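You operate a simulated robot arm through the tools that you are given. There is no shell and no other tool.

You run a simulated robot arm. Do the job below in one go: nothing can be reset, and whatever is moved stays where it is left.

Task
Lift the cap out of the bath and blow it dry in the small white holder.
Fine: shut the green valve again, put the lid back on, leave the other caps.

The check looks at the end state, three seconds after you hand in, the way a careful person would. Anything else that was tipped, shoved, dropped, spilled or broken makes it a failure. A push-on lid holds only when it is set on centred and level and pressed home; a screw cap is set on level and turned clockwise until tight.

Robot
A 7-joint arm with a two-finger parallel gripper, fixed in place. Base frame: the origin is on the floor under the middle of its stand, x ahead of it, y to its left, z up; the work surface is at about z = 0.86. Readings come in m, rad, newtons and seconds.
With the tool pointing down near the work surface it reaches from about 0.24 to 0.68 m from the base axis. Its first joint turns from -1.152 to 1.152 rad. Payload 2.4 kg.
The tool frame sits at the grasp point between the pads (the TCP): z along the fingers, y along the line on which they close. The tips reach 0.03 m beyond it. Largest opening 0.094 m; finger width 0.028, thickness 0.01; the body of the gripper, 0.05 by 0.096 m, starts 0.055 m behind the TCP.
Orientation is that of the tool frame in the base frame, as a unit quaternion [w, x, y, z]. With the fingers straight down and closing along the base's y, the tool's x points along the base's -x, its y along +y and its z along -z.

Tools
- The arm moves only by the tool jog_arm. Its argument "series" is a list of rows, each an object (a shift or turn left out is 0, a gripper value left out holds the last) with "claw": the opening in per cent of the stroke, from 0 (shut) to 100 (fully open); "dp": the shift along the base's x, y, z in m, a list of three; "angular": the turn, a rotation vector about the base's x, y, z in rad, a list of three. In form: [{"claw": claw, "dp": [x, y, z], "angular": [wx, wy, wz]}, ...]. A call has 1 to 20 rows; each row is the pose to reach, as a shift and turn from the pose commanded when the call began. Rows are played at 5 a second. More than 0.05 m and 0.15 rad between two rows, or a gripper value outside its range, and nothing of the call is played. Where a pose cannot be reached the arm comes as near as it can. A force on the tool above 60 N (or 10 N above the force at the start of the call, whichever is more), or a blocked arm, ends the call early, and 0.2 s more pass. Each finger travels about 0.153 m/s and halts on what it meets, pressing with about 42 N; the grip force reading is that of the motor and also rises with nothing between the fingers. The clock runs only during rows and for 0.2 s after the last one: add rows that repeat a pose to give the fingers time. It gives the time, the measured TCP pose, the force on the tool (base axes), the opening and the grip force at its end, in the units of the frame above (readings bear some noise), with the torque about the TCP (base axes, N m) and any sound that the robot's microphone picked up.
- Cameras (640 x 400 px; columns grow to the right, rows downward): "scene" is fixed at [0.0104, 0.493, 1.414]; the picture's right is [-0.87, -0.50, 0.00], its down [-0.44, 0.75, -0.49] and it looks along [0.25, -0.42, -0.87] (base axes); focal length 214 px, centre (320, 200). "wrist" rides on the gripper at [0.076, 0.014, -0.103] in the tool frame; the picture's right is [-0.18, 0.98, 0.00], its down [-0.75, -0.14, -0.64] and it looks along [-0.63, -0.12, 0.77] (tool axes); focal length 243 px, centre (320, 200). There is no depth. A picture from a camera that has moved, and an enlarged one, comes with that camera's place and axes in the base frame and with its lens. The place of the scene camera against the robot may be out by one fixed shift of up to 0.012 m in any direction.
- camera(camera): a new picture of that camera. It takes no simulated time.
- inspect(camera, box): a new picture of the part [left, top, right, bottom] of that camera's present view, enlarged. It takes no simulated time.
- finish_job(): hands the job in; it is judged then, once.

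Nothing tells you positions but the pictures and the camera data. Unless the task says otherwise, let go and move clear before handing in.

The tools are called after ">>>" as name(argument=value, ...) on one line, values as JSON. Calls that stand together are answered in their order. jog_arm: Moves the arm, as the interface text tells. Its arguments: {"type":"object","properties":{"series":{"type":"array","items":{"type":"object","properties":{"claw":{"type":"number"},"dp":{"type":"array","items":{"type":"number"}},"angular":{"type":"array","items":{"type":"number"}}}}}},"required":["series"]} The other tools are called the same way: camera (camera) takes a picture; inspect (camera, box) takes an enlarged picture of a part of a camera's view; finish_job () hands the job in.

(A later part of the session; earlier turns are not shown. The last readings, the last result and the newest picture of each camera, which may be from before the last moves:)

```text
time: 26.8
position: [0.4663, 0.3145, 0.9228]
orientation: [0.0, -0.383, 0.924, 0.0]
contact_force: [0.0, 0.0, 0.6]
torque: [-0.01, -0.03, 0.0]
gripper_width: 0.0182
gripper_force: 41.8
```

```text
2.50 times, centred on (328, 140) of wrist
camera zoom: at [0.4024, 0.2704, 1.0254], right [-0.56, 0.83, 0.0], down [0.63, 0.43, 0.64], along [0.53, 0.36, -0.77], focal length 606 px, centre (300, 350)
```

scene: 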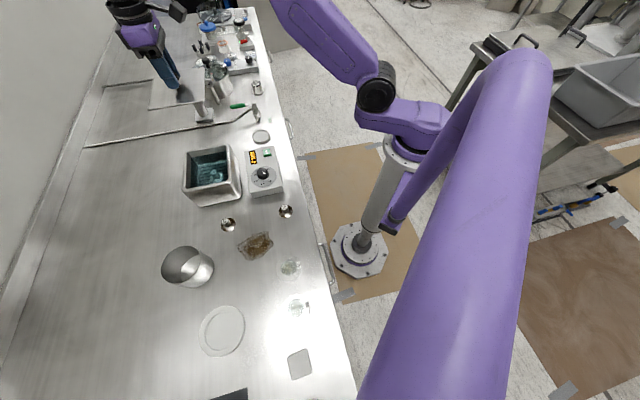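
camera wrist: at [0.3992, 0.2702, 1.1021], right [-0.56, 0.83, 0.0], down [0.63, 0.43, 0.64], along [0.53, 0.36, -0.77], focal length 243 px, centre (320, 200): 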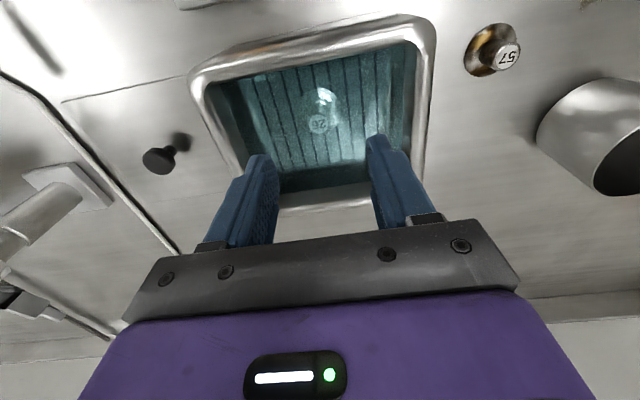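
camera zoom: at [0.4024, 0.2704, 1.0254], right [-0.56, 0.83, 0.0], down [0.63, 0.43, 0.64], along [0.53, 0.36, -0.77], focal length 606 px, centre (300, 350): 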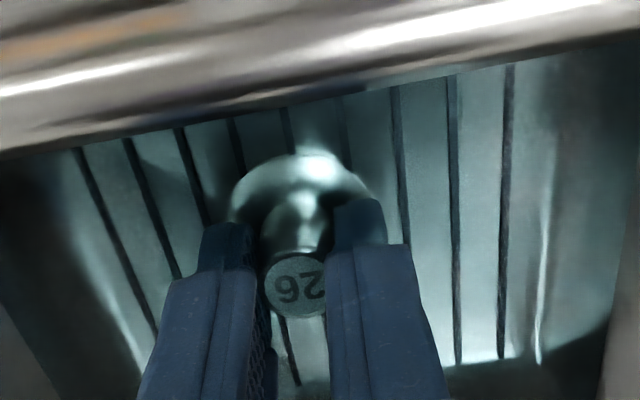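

The stem is held (0.0182 m). I'll lift slowly out of the liquid and pause over the bath so it drips off there.

>>> jog_arm(series=[{"dp": [0, 0, 0.01]}, {"dp": [0, 0, 0.02]}, {"dp": [0, 0, 0.03]}, {"dp": [0, 0, 0.04]}, {"dp": [0, 0, 0.05]}, {"dp": [0, 0, 0.065]}, {"dp": [0, 0, 0.08]}, {"dp": [0, 0, 0.1]}, {"dp": [0, 0, 0.12]}, {"dp": [0, 0, 0.12]}, {"dp": [0, 0, 0.12]}, {"dp": [0, 0, 0.12]}, {"dp": [0, 0, 0.12]}, {"dp": [0, 0, 0.12]}, {"dp": [0, 0, 0.12]}, {"dp": [0, 0, 0.12]}, {"dp": [0, 0, 0.12]}, {"dp": [0, 0, 0.12]}])

>>> inspect(camera="wrist", box=[200, 60, 456, 220])

>>> inspect(camera="scene", box=[140, 90, 300, 190])

```text
time: 30.6
position: [0.4657, 0.3146, 1.0411]
orientation: [0.0, -0.383, 0.924, 0.0]
contact_force: [0.5, 0.5, -0.6]
torque: [-0.02, -0.03, -0.05]
gripper_width: 0.0184
gripper_force: 42.5
```

```text
2.50 times, centred on (328, 140) of wrist
camera zoom: at [0.4024, 0.2709, 1.144], right [-0.56, 0.83, 0.0], down [0.63, 0.43, 0.64], along [0.53, 0.36, -0.77], focal length 606 px, centre (300, 350)
```

zoom: 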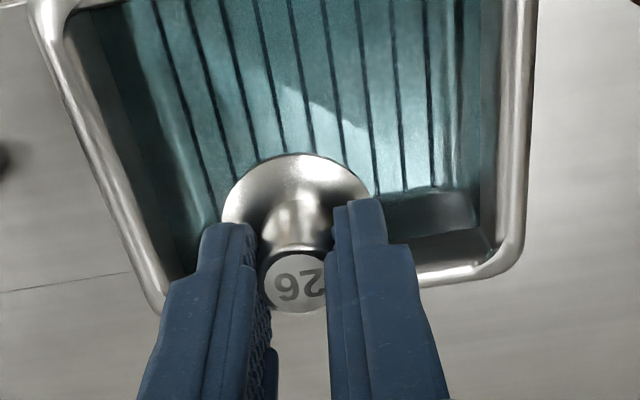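

```text
4.00 times, centred on (220, 140) of scene
camera zoom: at [0.0104, 0.493, 1.414], right [-0.87, -0.5, 0.0], down [-0.44, 0.75, -0.49], along [0.25, -0.42, -0.87], focal length 858 px, centre (720, 440)
```

zoom: 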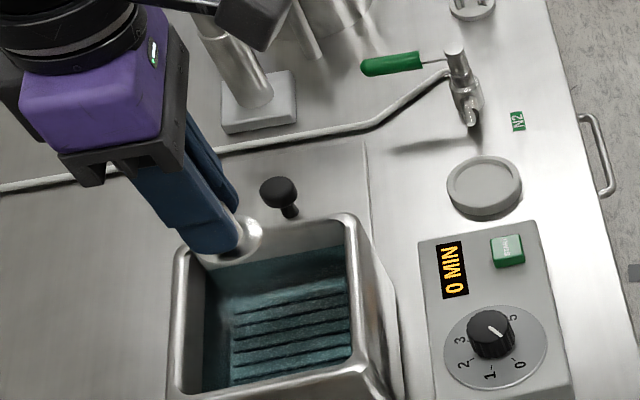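

The cap is out with its number readable and hangs straight. I'll carry it over to a point above the white holder.

>>> jog_arm(series=[{"dp": [0.001, -0.025, 0]}, {"dp": [0.001, -0.06, 0]}, {"dp": [0.002, -0.095, 0]}, {"dp": [0.003, -0.13, 0]}, {"dp": [0.004, -0.165, 0]}, {"dp": [0.0045, -0.195, 0]}, {"dp": [0.0045, -0.2143, 0]}, {"dp": [0.0045, -0.2143, 0]}, {"dp": [0.0045, -0.2143, 0]}])

>>> camera(camera="wrist")

>>> inspect(camera="wrist", box=[200, 60, 456, 220])

>>> inspect(camera="scene", box=[200, 80, 328, 160])

```text
time: 32.6
position: [0.471, 0.1, 1.0425]
orientation: [0.0, -0.383, 0.924, 0.0]
contact_force: [0.0, 1.2, -0.1]
torque: [0.03, 0.0, 0.02]
gripper_width: 0.0181
gripper_force: 42.1
```

```text
taken
camera wrist: at [0.4075, 0.0559, 1.145], right [-0.56, 0.83, 0.0], down [0.63, 0.43, 0.64], along [0.53, 0.36, -0.77], focal length 243 px, centre (320, 200)
```

wrist: 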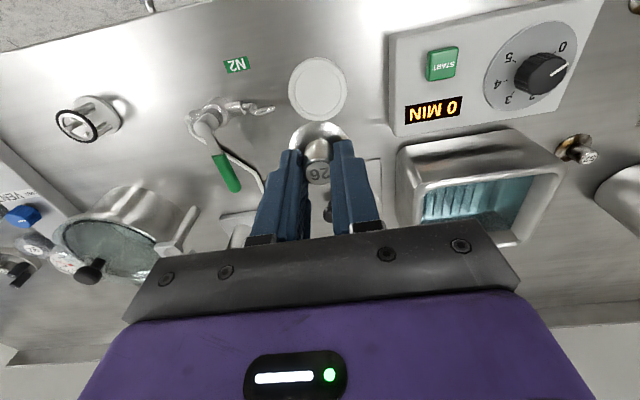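

```text
2.50 times, centred on (328, 140) of wrist
camera zoom: at [0.4075, 0.0559, 1.145], right [-0.56, 0.83, 0.0], down [0.63, 0.43, 0.64], along [0.53, 0.36, -0.77], focal length 606 px, centre (300, 350)
```

zoom: 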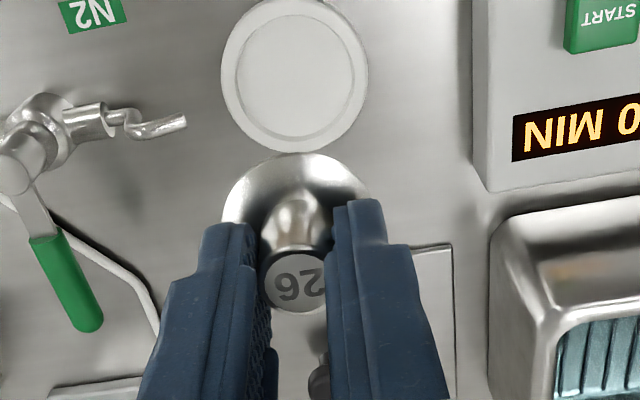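

```text
5.00 times, centred on (264, 120) of scene
camera zoom: at [0.0104, 0.493, 1.414], right [-0.87, -0.5, 0.0], down [-0.44, 0.75, -0.49], along [0.25, -0.42, -0.87], focal length 1072 px, centre (600, 600)
```

zoom: 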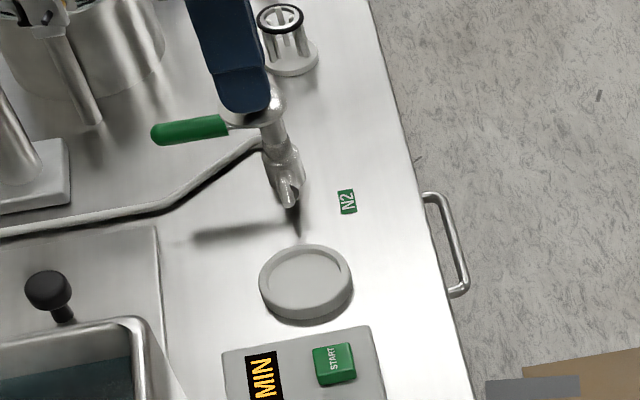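

The holder is just ahead and below; the cap needs only a couple of millimetres of correction. I'll lower to about 2 cm above the rim and re-check.

>>> jog_arm(series=[{"dp": [0.002, -0.002, -0.02]}, {"dp": [0.002, -0.002, -0.045]}, {"dp": [0.002, -0.002, -0.07]}, {"dp": [0.002, -0.002, -0.09]}, {"dp": [0.002, -0.002, -0.106]}, {"dp": [0.002, -0.002, -0.106]}, {"dp": [0.002, -0.002, -0.106]}])

>>> inspect(camera="wrist", box=[200, 60, 456, 220])

>>> inspect(camera="scene", box=[200, 80, 328, 160])

```text
time: 34.2
position: [0.4724, 0.0981, 0.9342]
orientation: [-0.001, -0.383, 0.924, 0.0]
contact_force: [-1.0, -0.6, 0.2]
torque: [0.02, 0.0, -0.01]
gripper_width: 0.018
gripper_force: 41.7
```

```text
2.50 times, centred on (328, 140) of wrist
camera zoom: at [0.4091, 0.0548, 1.0372], right [-0.56, 0.83, 0.0], down [0.63, 0.43, 0.64], along [0.53, 0.36, -0.77], focal length 606 px, centre (300, 350)
```

zoom: 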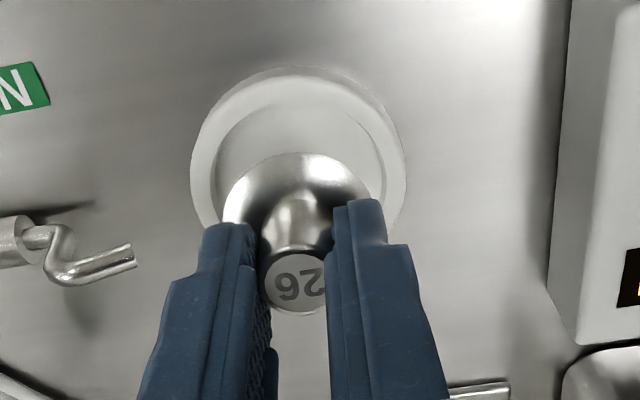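

```text
5.00 times, centred on (264, 120) of scene
camera zoom: at [0.0104, 0.493, 1.414], right [-0.87, -0.5, 0.0], down [-0.44, 0.75, -0.49], along [0.25, -0.42, -0.87], focal length 1072 px, centre (600, 600)
```

zoom: 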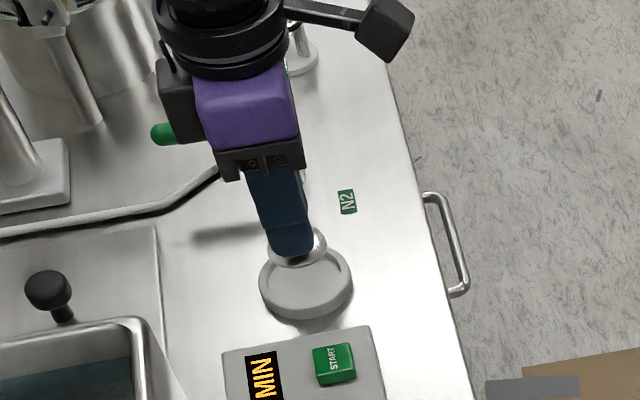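

The flange and recess are aligned to about a millimetre. Lowering gently toward the recess floor.

>>> jog_arm(series=[{"dp": [-0.001, 0, -0.005]}, {"dp": [-0.001, 0, -0.01]}, {"dp": [-0.001, 0, -0.015]}, {"dp": [-0.001, 0, -0.018]}, {"dp": [-0.001, 0, -0.018]}])

>>> inspect(camera="wrist", box=[200, 60, 456, 220])

```text
time: 35.4
position: [0.4713, 0.0985, 0.9152]
orientation: [0.0, -0.382, 0.924, 0.0]
contact_force: [0.0, -0.6, -0.8]
torque: [-0.03, -0.01, 0.02]
gripper_width: 0.0182
gripper_force: 41.8
```

```text
2.50 times, centred on (328, 140) of wrist
camera zoom: at [0.407, 0.054, 1.0193], right [-0.56, 0.83, 0.0], down [0.63, 0.43, 0.64], along [0.53, 0.36, -0.77], focal length 606 px, centre (300, 350)
```

zoom: 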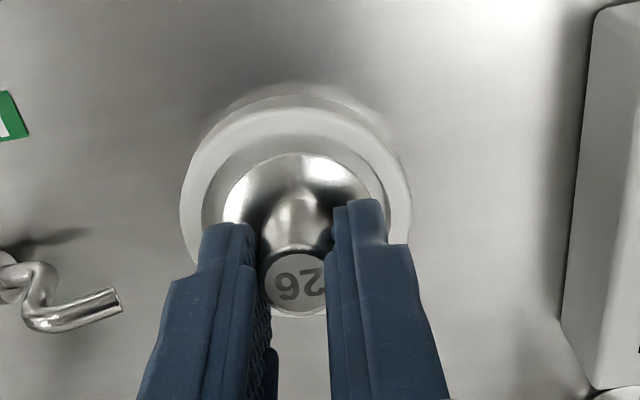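

Well centred in the recess. Lowering a few more millimetres until it seats.

>>> jog_arm(series=[{"dp": [0, 0, -0.002]}, {"dp": [0, 0, -0.004]}, {"dp": [0, 0, -0.004]}])

```text
time: 36.2
position: [0.4713, 0.0973, 0.9135]
orientation: [0.001, -0.383, 0.924, 0.0]
contact_force: [-1.4, 0.0, -0.7]
torque: [0.01, 0.03, -0.01]
gripper_width: 0.0185
gripper_force: 41.9
```

>>> jog_arm(series=[{"dp": [0, 0, -0.0015]}, {"dp": [0, 0, -0.003]}, {"dp": [0, 0, -0.003]}])

```text
time: 37.0
position: [0.4707, 0.0973, 0.9094]
orientation: [0.0, -0.383, 0.924, 0.0]
contact_force: [0.7, -0.1, -1.0]
torque: [-0.02, -0.04, -0.01]
gripper_width: 0.0183
gripper_force: 42.1
```

No contact yet; continuing in small steps.

>>> jog_arm(series=[{"dp": [0, 0, -0.001]}, {"dp": [0, 0, -0.002]}, {"dp": [0, 0, -0.002]}])

>>> inspect(camera="wrist", box=[200, 60, 456, 220])

```text
time: 37.8
position: [0.4718, 0.0976, 0.9086]
orientation: [0.001, -0.383, 0.924, 0.001]
contact_force: [0.0, 0.1, -0.1]
torque: [0.0, 0.01, -0.04]
gripper_width: 0.0184
gripper_force: 42.3
```

```text
2.50 times, centred on (328, 140) of wrist
camera zoom: at [0.4083, 0.054, 1.0112], right [-0.56, 0.83, 0.0], down [0.63, 0.43, 0.64], along [0.53, 0.36, -0.77], focal length 606 px, centre (300, 350)
```

zoom: 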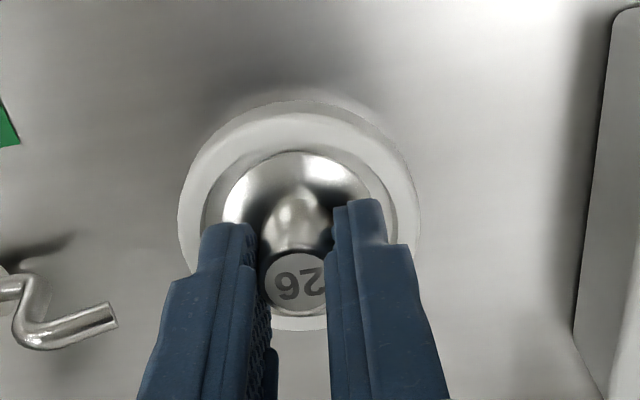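

Still free. Continuing down in 1 mm steps.

>>> jog_arm(series=[{"dp": [0, 0, -0.001]}, {"dp": [0, 0, -0.002]}, {"dp": [0, 0, -0.002]}])

```text
time: 38.6
position: [0.4725, 0.0988, 0.9051]
orientation: [0.0, -0.383, 0.924, 0.0]
contact_force: [-0.9, -1.7, 4.1]
torque: [-0.07, 0.01, -0.01]
gripper_width: 0.0185
gripper_force: 41.8
```

Contact at 4 N: the cap is seated. I'll release with a modest opening so the fingers stay clear of the nozzle, then rise.

>>> jog_arm(series=[{"claw": 25}, {"claw": 40}, {"claw": 40}, {"claw": 40}])

>>> inspect(camera="wrist", box=[200, 60, 456, 220])

```text
time: 39.6
position: [0.4706, 0.0986, 0.9065]
orientation: [0.0, -0.383, 0.924, 0.001]
contact_force: [-0.4, -0.1, 0.7]
torque: [0.0, 0.0, 0.04]
gripper_width: 0.0376
gripper_force: 0.2
```

```text
2.50 times, centred on (328, 140) of wrist
camera zoom: at [0.4084, 0.0541, 1.0088], right [-0.56, 0.83, 0.0], down [0.63, 0.43, 0.64], along [0.53, 0.36, -0.77], focal length 606 px, centre (300, 350)
```

zoom: 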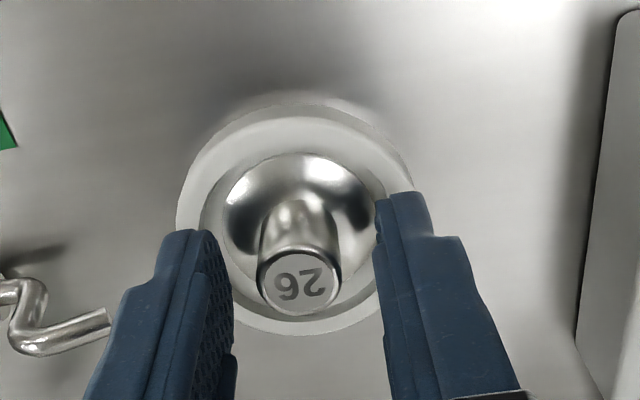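

The cap stands in the recess on its own. Rising straight up now.

>>> jog_arm(series=[{"dp": [0, 0, 0.015]}, {"dp": [0, 0, 0.04]}, {"dp": [0, 0, 0.08]}, {"dp": [0, 0, 0.12]}, {"dp": [0, 0, 0.14]}, {"dp": [0, 0, 0.14]}])

>>> camera(camera="wrist")

>>> inspect(camera="wrist", box=[160, 40, 416, 200])

>>> inspect(camera="scene", box=[200, 80, 328, 160])

```text
time: 41.0
position: [0.4731, 0.0986, 1.0457]
orientation: [-0.001, -0.383, 0.924, 0.0]
contact_force: [0.1, 0.4, 0.6]
torque: [0.01, 0.03, 0.01]
gripper_width: 0.0377
gripper_force: 0.1
```

```text
taken
camera wrist: at [0.4089, 0.0551, 1.1487], right [-0.56, 0.83, 0.0], down [0.63, 0.43, 0.64], along [0.53, 0.36, -0.77], focal length 243 px, centre (320, 200)
```

wrist: 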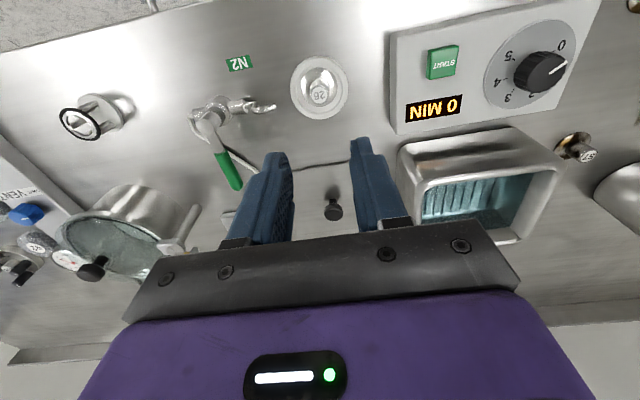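

```text
2.50 times, centred on (288, 120) of wrist
camera zoom: at [0.4089, 0.0551, 1.1487], right [-0.56, 0.83, 0.0], down [0.63, 0.43, 0.64], along [0.53, 0.36, -0.77], focal length 606 px, centre (400, 400)
```

zoom: 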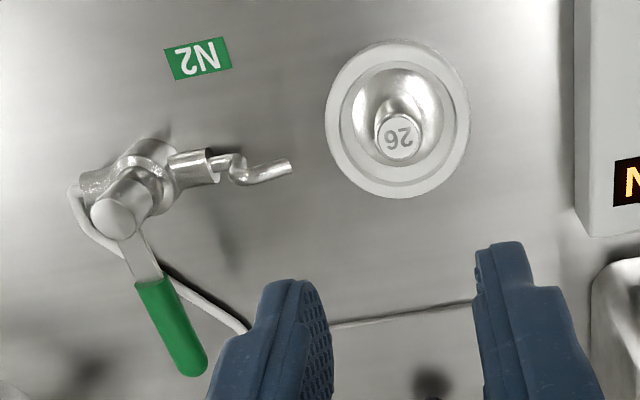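

```text
5.00 times, centred on (264, 120) of scene
camera zoom: at [0.0104, 0.493, 1.414], right [-0.87, -0.5, 0.0], down [-0.44, 0.75, -0.49], along [0.25, -0.42, -0.87], focal length 1072 px, centre (600, 600)
```

zoom: 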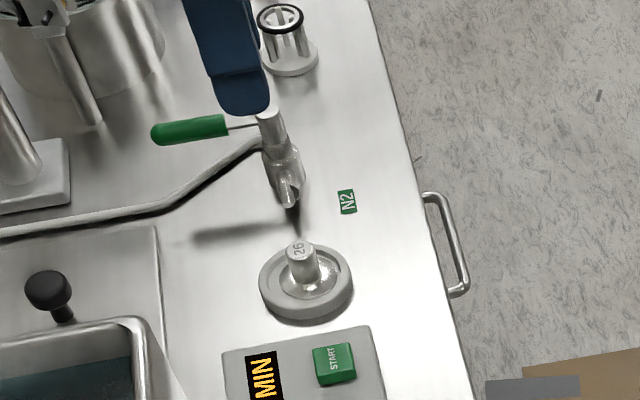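

The cap now stands in the recess near the nozzle. Before working the lever I want to know how close the pot and clamp stand are to it.

>>> inspect(camera="wrist", box=[40, 80, 296, 290])

>>> inspect(camera="scene", box=[150, 40, 278, 130])

```text
1.90 times, centred on (168, 185) of wrist
camera zoom: at [0.4089, 0.0551, 1.1487], right [-0.56, 0.83, 0.0], down [0.63, 0.43, 0.64], along [0.53, 0.36, -0.77], focal length 462 px, centre (610, 229)
```

zoom: 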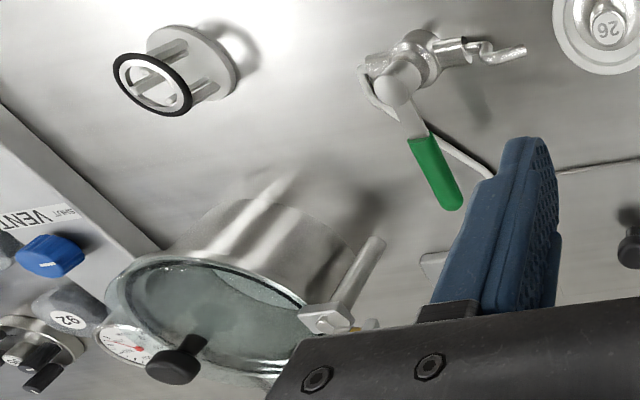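

```text
4.44 times, centred on (214, 85) of scene
camera zoom: at [0.0104, 0.493, 1.414], right [-0.87, -0.5, 0.0], down [-0.44, 0.75, -0.49], along [0.25, -0.42, -0.87], focal length 953 px, centre (791, 711)
```

zoom: 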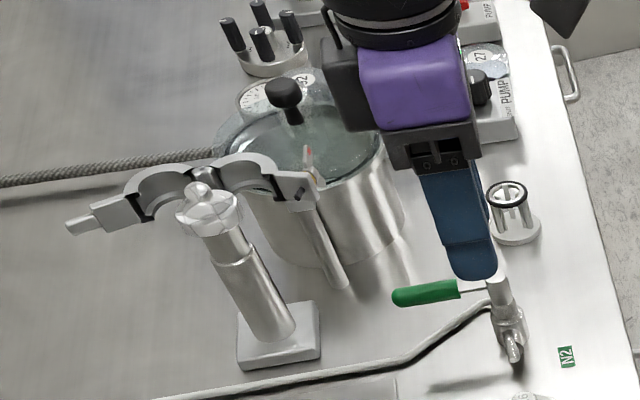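

The pot and clamp stay at least 2 cm clear of where the gripper must go. I'll close the fingers into a post and move above the +n side of the lever to push it counter-clockwise (normal opening direction).

>>> jog_arm(series=[{"dp": [0.03, -0.015, 0], "claw": 20}, {"dp": [0.065, -0.03, 0], "claw": 0}, {"dp": [0.1, -0.047, 0], "claw": 0}, {"dp": [0.1377, -0.0638, 0], "claw": 0}, {"dp": [0.1377, -0.0638, -0.03], "claw": 0}, {"dp": [0.1377, -0.0638, -0.05], "claw": 0}, {"dp": [0.1377, -0.0638, -0.05], "claw": 0}])

>>> camera(camera="wrist")

>>> inspect(camera="scene", box=[200, 60, 328, 140])

```text
time: 42.6
position: [0.6058, 0.0349, 0.996]
orientation: [-0.001, -0.383, 0.924, 0.0]
contact_force: [0.0, 0.9, 0.6]
torque: [0.03, -0.02, -0.03]
gripper_width: 0.0001
gripper_force: 33.1
```

```text
taken
camera wrist: at [0.5437, -0.0085, 1.0983], right [-0.56, 0.83, 0.0], down [0.63, 0.43, 0.64], along [0.53, 0.36, -0.77], focal length 243 px, centre (320, 200)
```

wrist: 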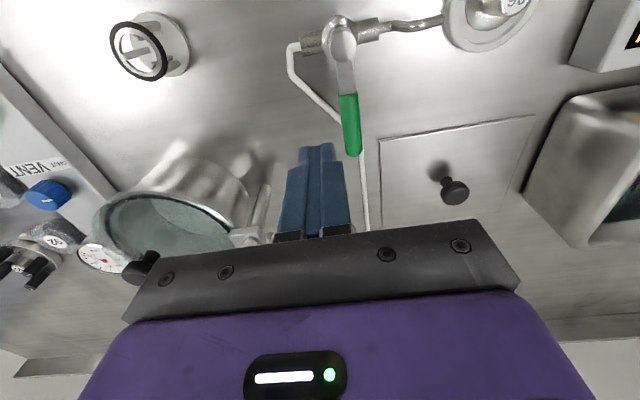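

```text
5.00 times, centred on (264, 100) of scene
camera zoom: at [0.0104, 0.493, 1.414], right [-0.87, -0.5, 0.0], down [-0.44, 0.75, -0.49], along [0.25, -0.42, -0.87], focal length 1072 px, centre (600, 700)
```

zoom: 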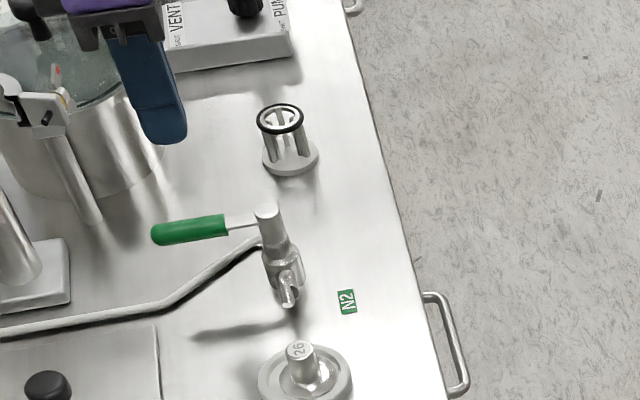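

The lever lies along m with its handle just beside the closed fingertips. I'll descend beside it with a little extra clearance.

>>> jog_arm(series=[{"dp": [0.004, -0.004, -0.01]}, {"dp": [0.004, -0.004, -0.03]}, {"dp": [0.004, -0.004, -0.05]}, {"dp": [0.004, -0.004, -0.067]}, {"dp": [0.004, -0.004, -0.067]}])

>>> inspect(camera="wrist", box=[240, 40, 432, 210])

>>> inspect(camera="scene", box=[200, 60, 328, 140])

```text
time: 43.8
position: [0.612, 0.0294, 0.9295]
orientation: [0.0, -0.383, 0.924, 0.0]
contact_force: [0.7, -0.7, -0.1]
torque: [0.02, 0.02, 0.01]
gripper_width: 0.0
gripper_force: 32.9
```

```text
2.35 times, centred on (336, 125) of wrist
camera zoom: at [0.549, -0.014, 1.0317], right [-0.56, 0.83, 0.0], down [0.63, 0.43, 0.64], along [0.53, 0.36, -0.77], focal length 571 px, centre (282, 376)
```

zoom: 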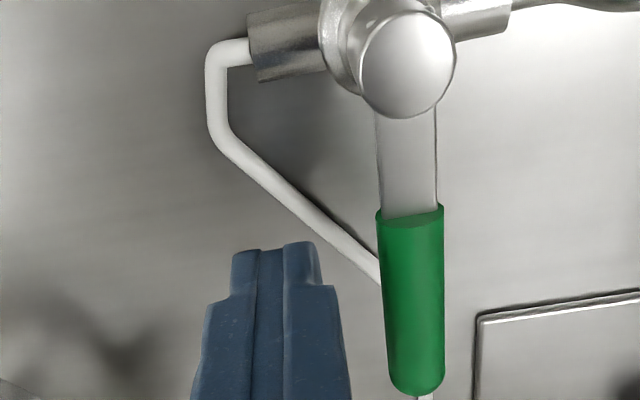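

```text
5.00 times, centred on (264, 100) of scene
camera zoom: at [0.0104, 0.493, 1.414], right [-0.87, -0.5, 0.0], down [-0.44, 0.75, -0.49], along [0.25, -0.42, -0.87], focal length 1072 px, centre (600, 700)
```

zoom: 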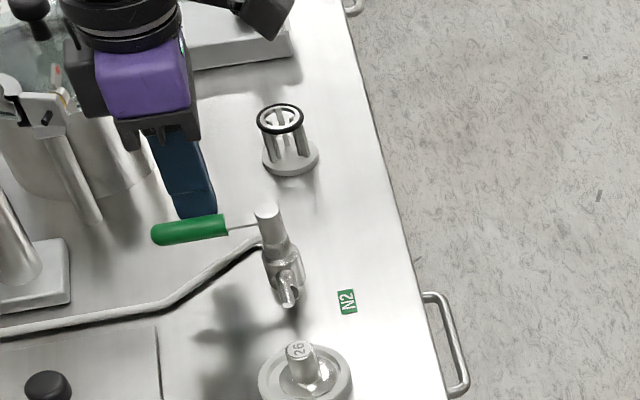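

The closed fingertips are about 1.5 cm from the handle's side. I'll nudge a few degrees toward -n and read the force to see whether the lever turns that way.

>>> jog_arm(series=[{"dp": [-0.004, 0.004, 0]}, {"dp": [-0.0075, 0.0065, 0]}, {"dp": [-0.0104, 0.0087, 0]}, {"dp": [-0.0119, 0.0116, 0]}, {"dp": [-0.0134, 0.0145, 0]}])

>>> inspect(camera="wrist", box=[240, 40, 432, 210])

```text
time: 45.0
position: [0.6001, 0.0411, 0.9294]
orientation: [0.004, -0.381, 0.924, -0.003]
contact_force: [19.9, -13.3, -12.4]
torque: [-0.29, -0.49, 0.16]
gripper_width: 0.0001
gripper_force: 33.0
```

```text
2.35 times, centred on (336, 125) of wrist
camera zoom: at [0.5365, -0.0027, 1.0324], right [-0.56, 0.83, -0.01], down [0.63, 0.43, 0.65], along [0.54, 0.36, -0.76], focal length 571 px, centre (282, 376)
```

zoom: 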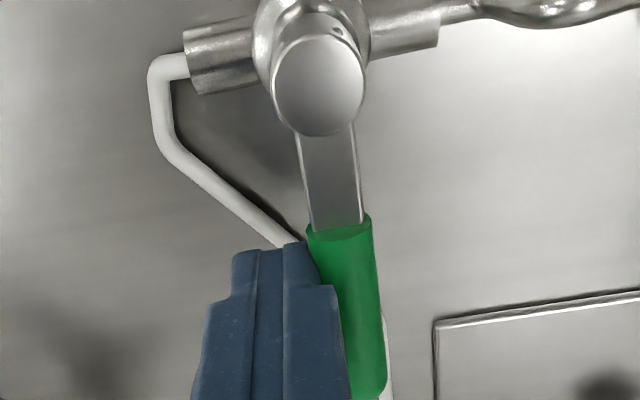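

The lever hardly moved and the force rose to 24 N, so it is against its stop that way. I'll back off, hop over the handle and try the other direction.

>>> jog_arm(series=[{"dp": [0.006, -0.006, 0]}, {"dp": [0.0134, -0.0145, 0]}, {"dp": [0.0134, -0.0145, 0.03]}, {"dp": [0.0134, -0.0145, 0.07]}, {"dp": [-0.008, 0.008, 0.07]}, {"dp": [-0.0337, 0.031, 0.07]}, {"dp": [-0.0337, 0.031, 0.07]}])

>>> camera(camera="wrist")

>>> inspect(camera="scene", box=[200, 60, 328, 140])

```text
time: 46.6
position: [0.562, 0.0752, 0.9991]
orientation: [0.0, -0.382, 0.924, 0.0]
contact_force: [0.6, -0.3, -0.5]
torque: [0.02, 0.03, -0.01]
gripper_width: 0.0002
gripper_force: 33.1
```

```text
taken
camera wrist: at [0.499, 0.0313, 1.1025], right [-0.56, 0.83, 0.0], down [0.63, 0.43, 0.64], along [0.53, 0.36, -0.77], focal length 243 px, centre (320, 200)
```

wrist: 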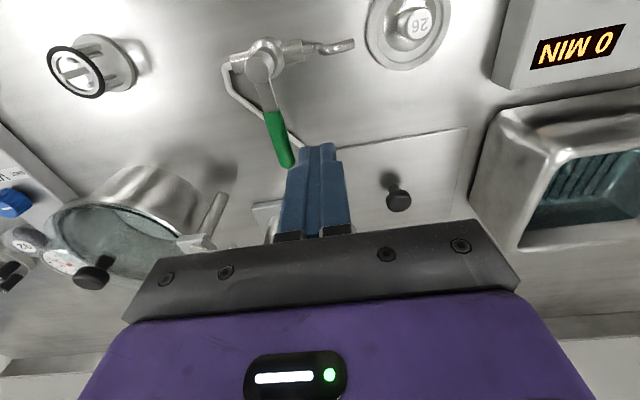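

```text
5.00 times, centred on (264, 100) of scene
camera zoom: at [0.0103, 0.493, 1.414], right [-0.87, -0.5, 0.0], down [-0.44, 0.75, -0.49], along [0.25, -0.42, -0.87], focal length 1072 px, centre (600, 700)
```

zoom: 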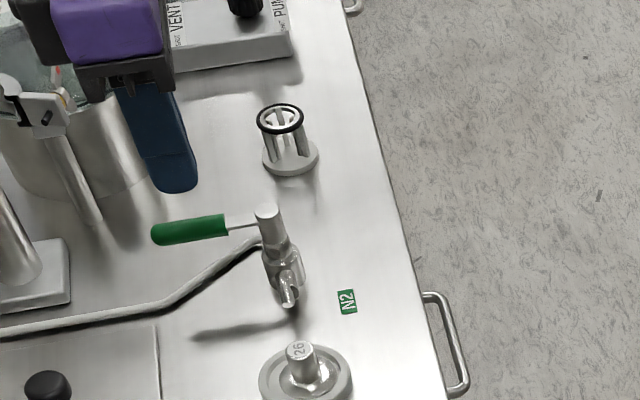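

The lever is unchanged. I'll descend on its -n side and nudge it toward +n (clockwise).

>>> jog_arm(series=[{"dp": [0, 0, -0.03]}, {"dp": [0, 0, -0.055]}, {"dp": [0, 0, -0.07]}, {"dp": [0, 0, -0.07]}, {"dp": [0.005, -0.005, -0.07]}, {"dp": [0.0099, -0.0099, -0.07]}, {"dp": [0.0128, -0.0114, -0.07]}, {"dp": [0.0156, -0.0129, -0.07]}, {"dp": [0.0156, -0.0129, -0.07]}])

>>> inspect(camera="wrist", box=[200, 20, 424, 210])

```text
time: 48.6
position: [0.5817, 0.0619, 0.9293]
orientation: [0.0, -0.383, 0.924, 0.0]
contact_force: [-0.3, 0.5, 0.2]
torque: [-0.02, 0.02, -0.04]
gripper_width: 0.0003
gripper_force: 33.3
```

```text
2.11 times, centred on (312, 115) of wrist
camera zoom: at [0.5185, 0.0178, 1.0319], right [-0.56, 0.83, 0.0], down [0.63, 0.43, 0.64], along [0.53, 0.36, -0.77], focal length 511 px, centre (337, 379)
```

zoom: 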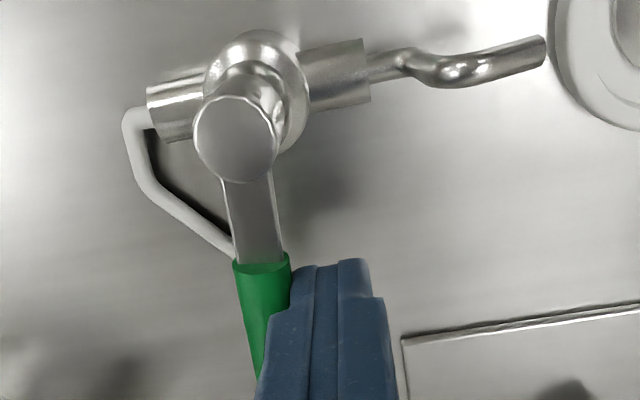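

Just at contact with no force yet. Pushing a little further.

>>> jog_arm(series=[{"dp": [0.003, -0.0021, 0]}, {"dp": [0.0061, -0.0043, 0]}, {"dp": [0.0088, -0.0069, 0]}, {"dp": [0.0116, -0.0095, 0]}, {"dp": [0.0116, -0.0095, 0]}])

>>> inspect(camera="wrist", box=[200, 20, 424, 210])

>>> inspect(camera="scene", box=[200, 60, 328, 140])

```text
time: 49.8
position: [0.5926, 0.0529, 0.9305]
orientation: [0.0, -0.383, 0.924, 0.0]
contact_force: [-0.9, 0.7, -0.1]
torque: [0.02, -0.01, -0.04]
gripper_width: 0.0
gripper_force: 32.9
```

```text
2.11 times, centred on (312, 115) of wrist
camera zoom: at [0.5296, 0.0083, 1.0323], right [-0.56, 0.83, 0.0], down [0.63, 0.43, 0.64], along [0.53, 0.36, -0.77], focal length 511 px, centre (337, 379)
```

zoom: 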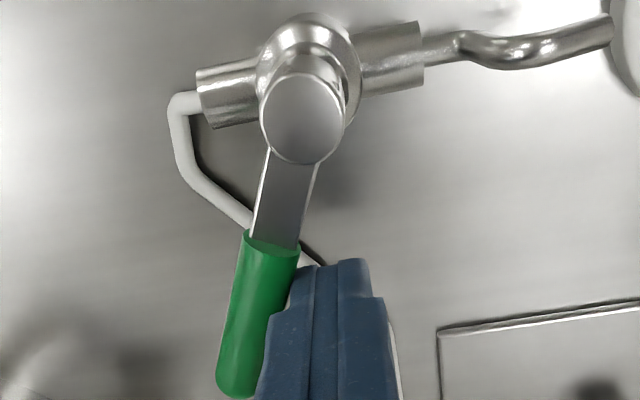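

```text
5.00 times, centred on (264, 100) of scene
camera zoom: at [0.0104, 0.493, 1.414], right [-0.87, -0.5, 0.0], down [-0.44, 0.75, -0.49], along [0.25, -0.42, -0.87], focal length 1072 px, centre (600, 700)
```

zoom: 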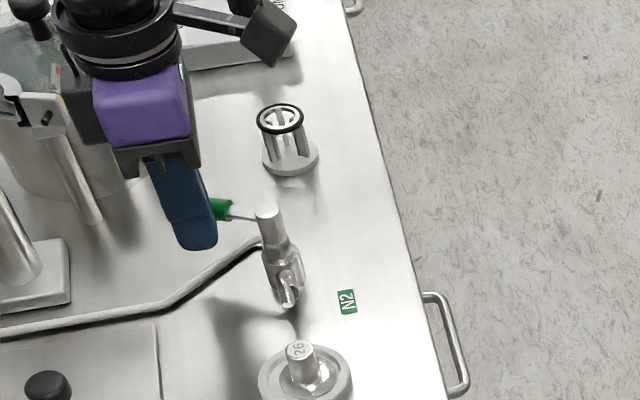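

The lever swings easily this way, so clockwise-from-above opens it. I'll follow the arc toward fully open.

>>> jog_arm(series=[{"dp": [0.0038, -0.0041, 0]}, {"dp": [0.0087, -0.011, 0]}, {"dp": [0.0124, -0.0188, 0]}, {"dp": [0.015, -0.027, 0]}, {"dp": [0.0157, -0.0366, 0]}, {"dp": [0.0149, -0.0462, 0]}, {"dp": [0.0149, -0.0462, 0]}])

>>> camera(camera="wrist")

>>> inspect(camera="scene", box=[200, 60, 328, 140])

```text
time: 51.4
position: [0.6068, 0.0074, 0.9272]
orientation: [0.0, -0.383, 0.924, -0.001]
contact_force: [0.4, -0.3, -0.2]
torque: [-0.03, 0.01, -0.02]
gripper_width: 0.0
gripper_force: 33.4
```

```text
taken
camera wrist: at [0.5441, -0.037, 1.0313], right [-0.56, 0.83, 0.0], down [0.63, 0.43, 0.64], along [0.53, 0.36, -0.77], focal length 243 px, centre (320, 200)
```

wrist: 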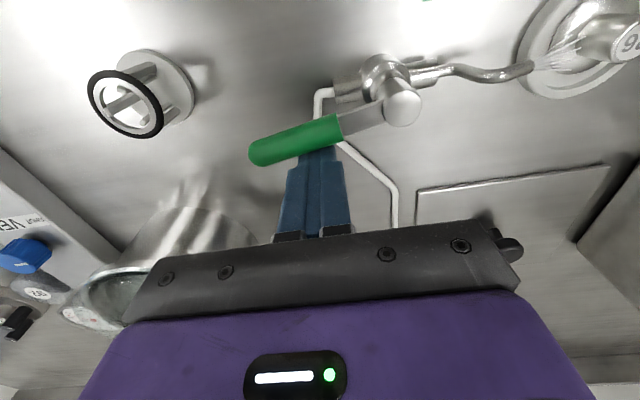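

```text
5.00 times, centred on (264, 100) of scene
camera zoom: at [0.0104, 0.493, 1.414], right [-0.87, -0.5, 0.0], down [-0.44, 0.75, -0.49], along [0.25, -0.42, -0.87], focal length 1072 px, centre (600, 700)
```

zoom: 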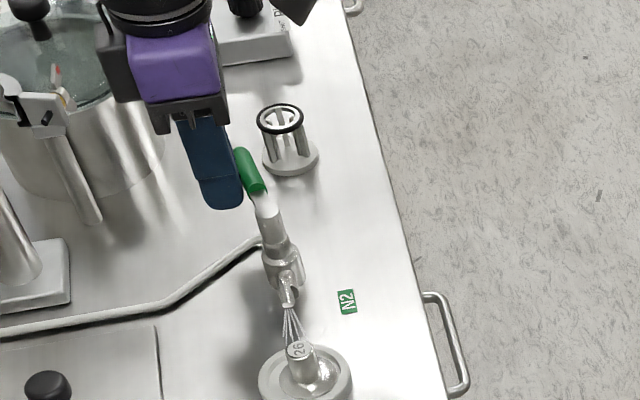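

Gas is flowing: jets are visible from the nozzle onto the cap. I'll open the last few degrees and let it blow, watching the cap's surface.

>>> inspect(camera="scene", box=[238, 115, 286, 145])

>>> jog_arm(series=[{"dp": [-0.001, -0.0037, 0]}, {"dp": [-0.0019, -0.0074, 0]}, {"dp": [-0.0019, -0.0074, 0]}])

>>> inspect(camera="wrist", box=[480, 0, 640, 100])

>>> inspect(camera="scene", box=[200, 60, 328, 140])

```text
13.33 times, centred on (262, 130) of scene
camera zoom: at [0.0104, 0.493, 1.414], right [-0.87, -0.5, 0.0], down [-0.44, 0.75, -0.49], along [0.25, -0.42, -0.87], focal length 2860 px, centre (1093, 1133)
```

zoom: 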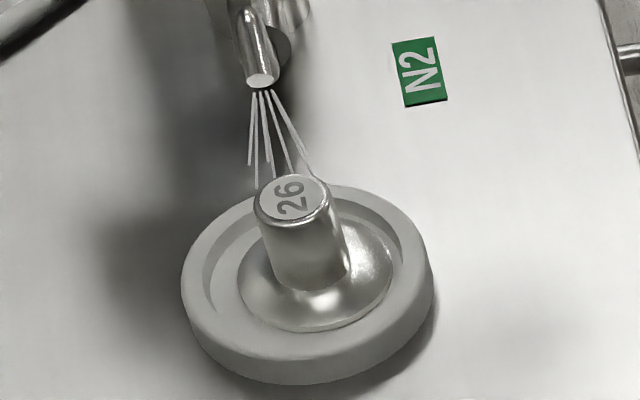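

```text
time: 52.2
position: [0.6051, -0.0002, 0.9288]
orientation: [0.0, -0.383, 0.924, 0.0]
contact_force: [0.7, 0.0, 0.6]
torque: [0.01, 0.04, -0.04]
gripper_width: 0.0004
gripper_force: 33.1
```

```text
4.00 times, centred on (560, 50) of wrist
camera zoom: at [0.5415, -0.0446, 1.0314], right [-0.56, 0.83, 0.0], down [0.63, 0.43, 0.64], along [0.53, 0.36, -0.77], focal length 970 px, centre (-640, 800)
```

zoom: 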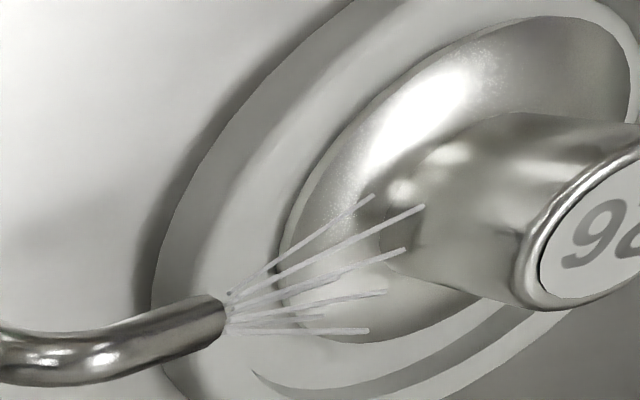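

```text
5.00 times, centred on (264, 100) of scene
camera zoom: at [0.0104, 0.493, 1.414], right [-0.87, -0.5, 0.0], down [-0.44, 0.75, -0.49], along [0.25, -0.42, -0.87], focal length 1072 px, centre (600, 700)
```

zoom: 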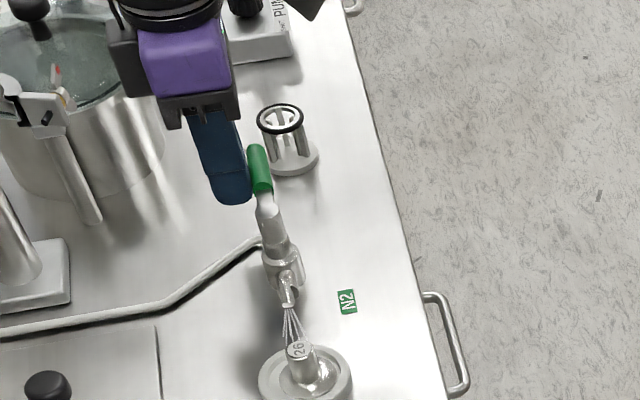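

Valve is open and blowing on the cap. I'll hold and wait while it dries, then compare the surface.

>>> jog_arm(series=[{"dp": [0, 0, 0]}, {"dp": [0, 0, 0]}, {"dp": [0, 0, 0]}, {"dp": [0, 0, 0]}, {"dp": [0, 0, 0]}, {"dp": [0, 0, 0]}, {"dp": [0, 0, 0]}, {"dp": [0, 0, 0]}, {"dp": [0, 0, 0]}, {"dp": [0, 0, 0]}, {"dp": [0, 0, 0]}, {"dp": [0, 0, 0]}, {"dp": [0, 0, 0]}, {"dp": [0, 0, 0]}, {"dp": [0, 0, 0]}, {"dp": [0, 0, 0]}, {"dp": [0, 0, 0]}, {"dp": [0, 0, 0]}, {"dp": [0, 0, 0]}, {"dp": [0, 0, 0]}])

>>> inspect(camera="wrist", box=[480, 0, 640, 100])

>>> inspect(camera="scene", box=[238, 115, 286, 145])

```text
time: 56.4
position: [0.6049, -0.0004, 0.9291]
orientation: [0.001, -0.383, 0.924, 0.001]
contact_force: [0.0, 0.0, 0.1]
torque: [0.0, -0.01, -0.03]
gripper_width: 0.0003
gripper_force: 32.7
```

```text
4.00 times, centred on (560, 50) of wrist
camera zoom: at [0.5416, -0.0441, 1.0315], right [-0.56, 0.83, 0.0], down [0.63, 0.43, 0.64], along [0.53, 0.36, -0.77], focal length 970 px, centre (-640, 800)
```

zoom: 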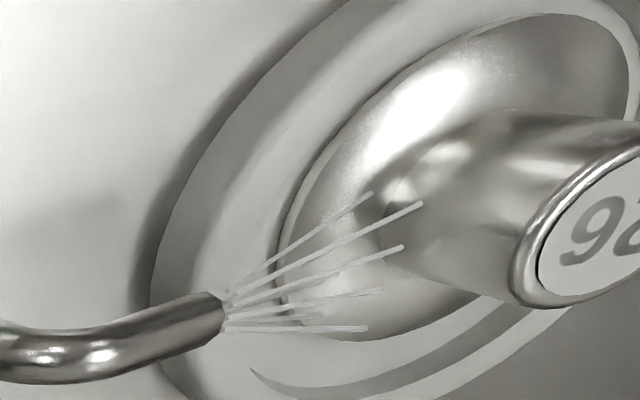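

```text
13.33 times, centred on (262, 130) of scene
camera zoom: at [0.0104, 0.493, 1.414], right [-0.87, -0.5, 0.0], down [-0.44, 0.75, -0.49], along [0.25, -0.42, -0.87], focal length 2860 px, centre (1093, 1133)
```

zoom: 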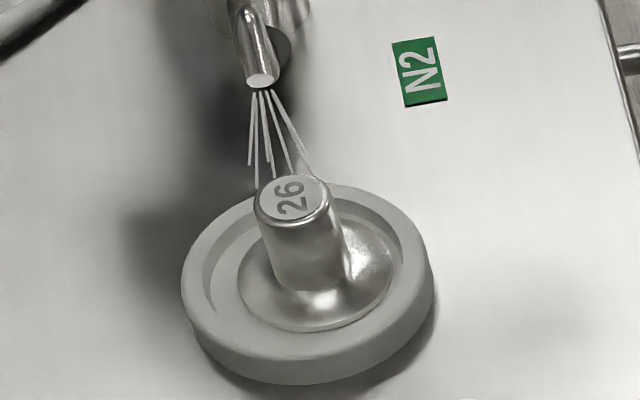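

The cap looks more matte than before, so drying progresses. Waiting longer until the look stops changing.

>>> jog_arm(series=[{"dp": [0, 0, 0]}, {"dp": [0, 0, 0]}, {"dp": [0, 0, 0]}, {"dp": [0, 0, 0]}, {"dp": [0, 0, 0]}, {"dp": [0, 0, 0]}, {"dp": [0, 0, 0]}, {"dp": [0, 0, 0]}, {"dp": [0, 0, 0]}, {"dp": [0, 0, 0]}, {"dp": [0, 0, 0]}, {"dp": [0, 0, 0]}, {"dp": [0, 0, 0]}, {"dp": [0, 0, 0]}, {"dp": [0, 0, 0]}, {"dp": [0, 0, 0]}, {"dp": [0, 0, 0]}, {"dp": [0, 0, 0]}, {"dp": [0, 0, 0]}, {"dp": [0, 0, 0]}])

>>> inspect(camera="wrist", box=[480, 0, 640, 100])

>>> inspect(camera="scene", box=[238, 115, 286, 145])

```text
time: 60.6
position: [0.6044, 0.0002, 0.9284]
orientation: [0.0, -0.383, 0.924, 0.0]
contact_force: [-0.1, 0.1, 0.1]
torque: [0.01, 0.01, 0.0]
gripper_width: 0.0
gripper_force: 33.1
```

```text
4.00 times, centred on (560, 50) of wrist
camera zoom: at [0.5416, -0.0441, 1.0315], right [-0.56, 0.83, 0.0], down [0.63, 0.43, 0.64], along [0.53, 0.36, -0.77], focal length 970 px, centre (-640, 800)
```

zoom: 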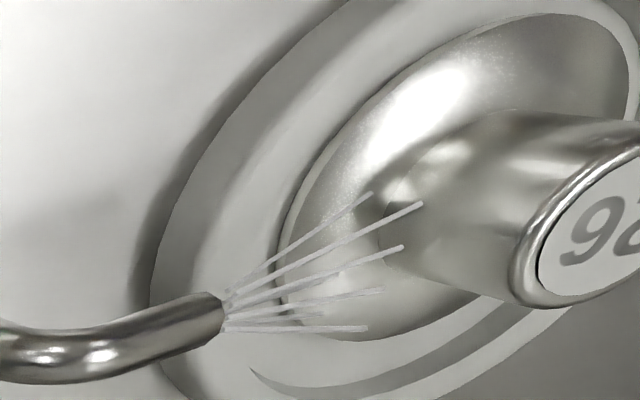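

```text
13.33 times, centred on (262, 130) of scene
camera zoom: at [0.0104, 0.493, 1.414], right [-0.87, -0.5, 0.0], down [-0.44, 0.75, -0.49], along [0.25, -0.42, -0.87], focal length 2860 px, centre (1093, 1133)
```

zoom: 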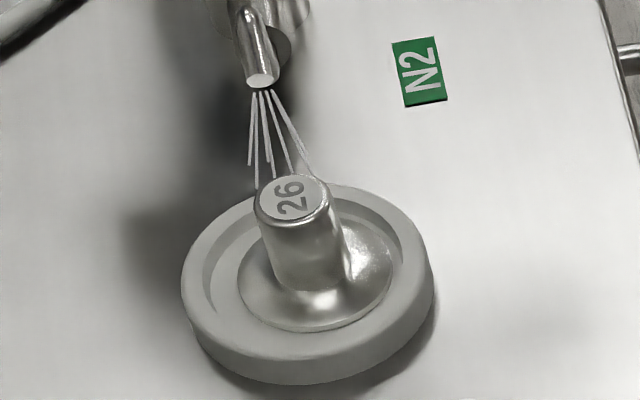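

Nearly unchanged now. I'll give it a further margin of blowing time.

>>> jog_arm(series=[{"dp": [0, 0, 0]}, {"dp": [0, 0, 0]}, {"dp": [0, 0, 0]}, {"dp": [0, 0, 0]}, {"dp": [0, 0, 0]}, {"dp": [0, 0, 0]}, {"dp": [0, 0, 0]}, {"dp": [0, 0, 0]}, {"dp": [0, 0, 0]}, {"dp": [0, 0, 0]}, {"dp": [0, 0, 0]}, {"dp": [0, 0, 0]}, {"dp": [0, 0, 0]}, {"dp": [0, 0, 0]}, {"dp": [0, 0, 0]}, {"dp": [0, 0, 0]}, {"dp": [0, 0, 0]}, {"dp": [0, 0, 0]}, {"dp": [0, 0, 0]}, {"dp": [0, 0, 0]}])

>>> jog_arm(series=[{"dp": [0, 0, 0]}, {"dp": [0, 0, 0]}, {"dp": [0, 0, 0]}, {"dp": [0, 0, 0]}, {"dp": [0, 0, 0]}, {"dp": [0, 0, 0]}, {"dp": [0, 0, 0]}, {"dp": [0, 0, 0]}, {"dp": [0, 0, 0]}, {"dp": [0, 0, 0]}, {"dp": [0, 0, 0]}, {"dp": [0, 0, 0]}, {"dp": [0, 0, 0]}, {"dp": [0, 0, 0]}, {"dp": [0, 0, 0]}, {"dp": [0, 0, 0]}, {"dp": [0, 0, 0]}, {"dp": [0, 0, 0]}, {"dp": [0, 0, 0]}, {"dp": [0, 0, 0]}])

>>> inspect(camera="wrist", box=[480, 0, 640, 100])

>>> inspect(camera="scene", box=[238, 115, 286, 145])

>>> camera(camera="wrist")

```text
time: 64.8
position: [0.605, 0.0002, 0.9284]
orientation: [0.0, -0.383, 0.924, -0.001]
contact_force: [0.5, 0.4, 0.4]
torque: [0.0, -0.03, 0.03]
gripper_width: 0.0
gripper_force: 33.2
```

```text
time: 69.0
position: [0.6048, 0.0003, 0.9288]
orientation: [0.001, -0.383, 0.924, 0.001]
contact_force: [-0.2, -0.5, 0.6]
torque: [-0.01, 0.03, 0.03]
gripper_width: 0.0
gripper_force: 32.3
```

```text
4.00 times, centred on (560, 50) of wrist
camera zoom: at [0.5416, -0.0441, 1.0315], right [-0.56, 0.83, 0.0], down [0.63, 0.43, 0.64], along [0.53, 0.36, -0.77], focal length 970 px, centre (-640, 800)
```

zoom: 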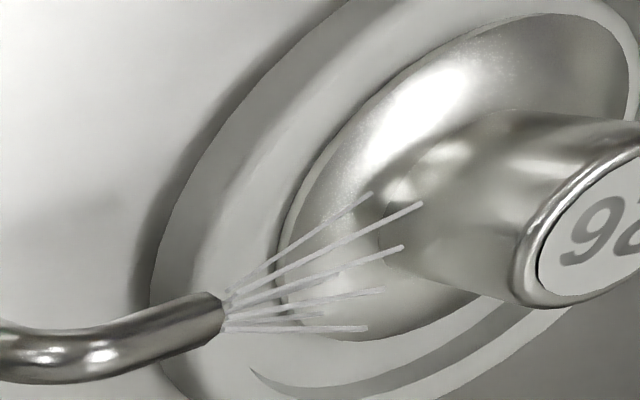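

```text
13.33 times, centred on (262, 130) of scene
camera zoom: at [0.0104, 0.493, 1.414], right [-0.87, -0.5, 0.0], down [-0.44, 0.75, -0.49], along [0.25, -0.42, -0.87], focal length 2860 px, centre (1093, 1133)
```

zoom: 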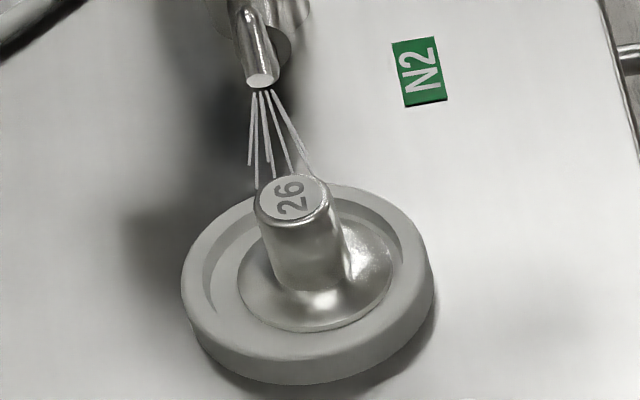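

```text
taken
camera wrist: at [0.5416, -0.0441, 1.0315], right [-0.56, 0.83, 0.0], down [0.63, 0.43, 0.64], along [0.53, 0.36, -0.77], focal length 243 px, centre (320, 200)
```

wrist: 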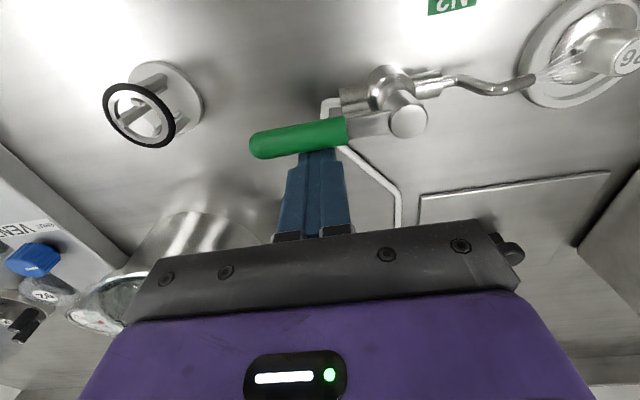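

Drying has settled after about 18 s. Now I'll move the closed fingers over to the other side of the lever to push it shut again.

>>> jog_arm(series=[{"dp": [0.003, 0.003, 0]}, {"dp": [0.003, 0.003, 0.035]}, {"dp": [0.003, 0.003, 0.07]}, {"dp": [-0.02, -0.02, 0.07]}, {"dp": [-0.0416, -0.0428, 0.07]}, {"dp": [-0.0416, -0.0428, 0.07]}])

>>> camera(camera="wrist")

>>> inspect(camera="scene", box=[200, 60, 328, 140])

```text
time: 70.4
position: [0.562, -0.0451, 0.9971]
orientation: [0.0, -0.383, 0.924, 0.0]
contact_force: [0.5, -0.8, 0.4]
torque: [-0.02, 0.03, -0.04]
gripper_width: 0.0001
gripper_force: 33.3
```

```text
taken
camera wrist: at [0.4989, -0.0902, 1.1004], right [-0.56, 0.83, 0.0], down [0.63, 0.43, 0.64], along [0.53, 0.36, -0.77], focal length 243 px, centre (320, 200)
```

wrist: 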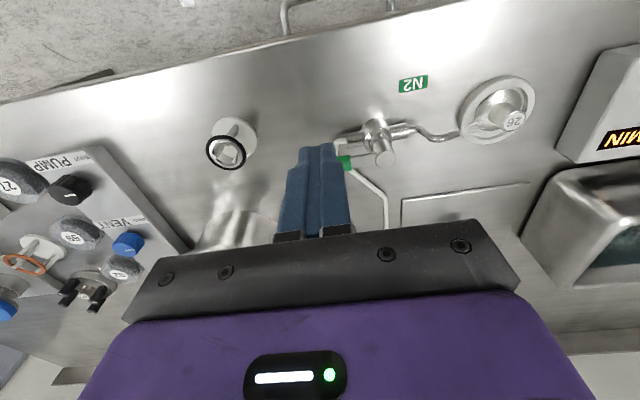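

```text
5.00 times, centred on (264, 100) of scene
camera zoom: at [0.0104, 0.493, 1.414], right [-0.87, -0.5, 0.0], down [-0.44, 0.75, -0.49], along [0.25, -0.42, -0.87], focal length 1072 px, centre (600, 700)
```

zoom: 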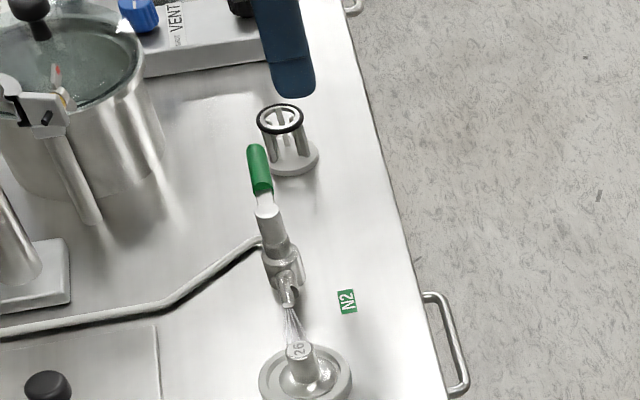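

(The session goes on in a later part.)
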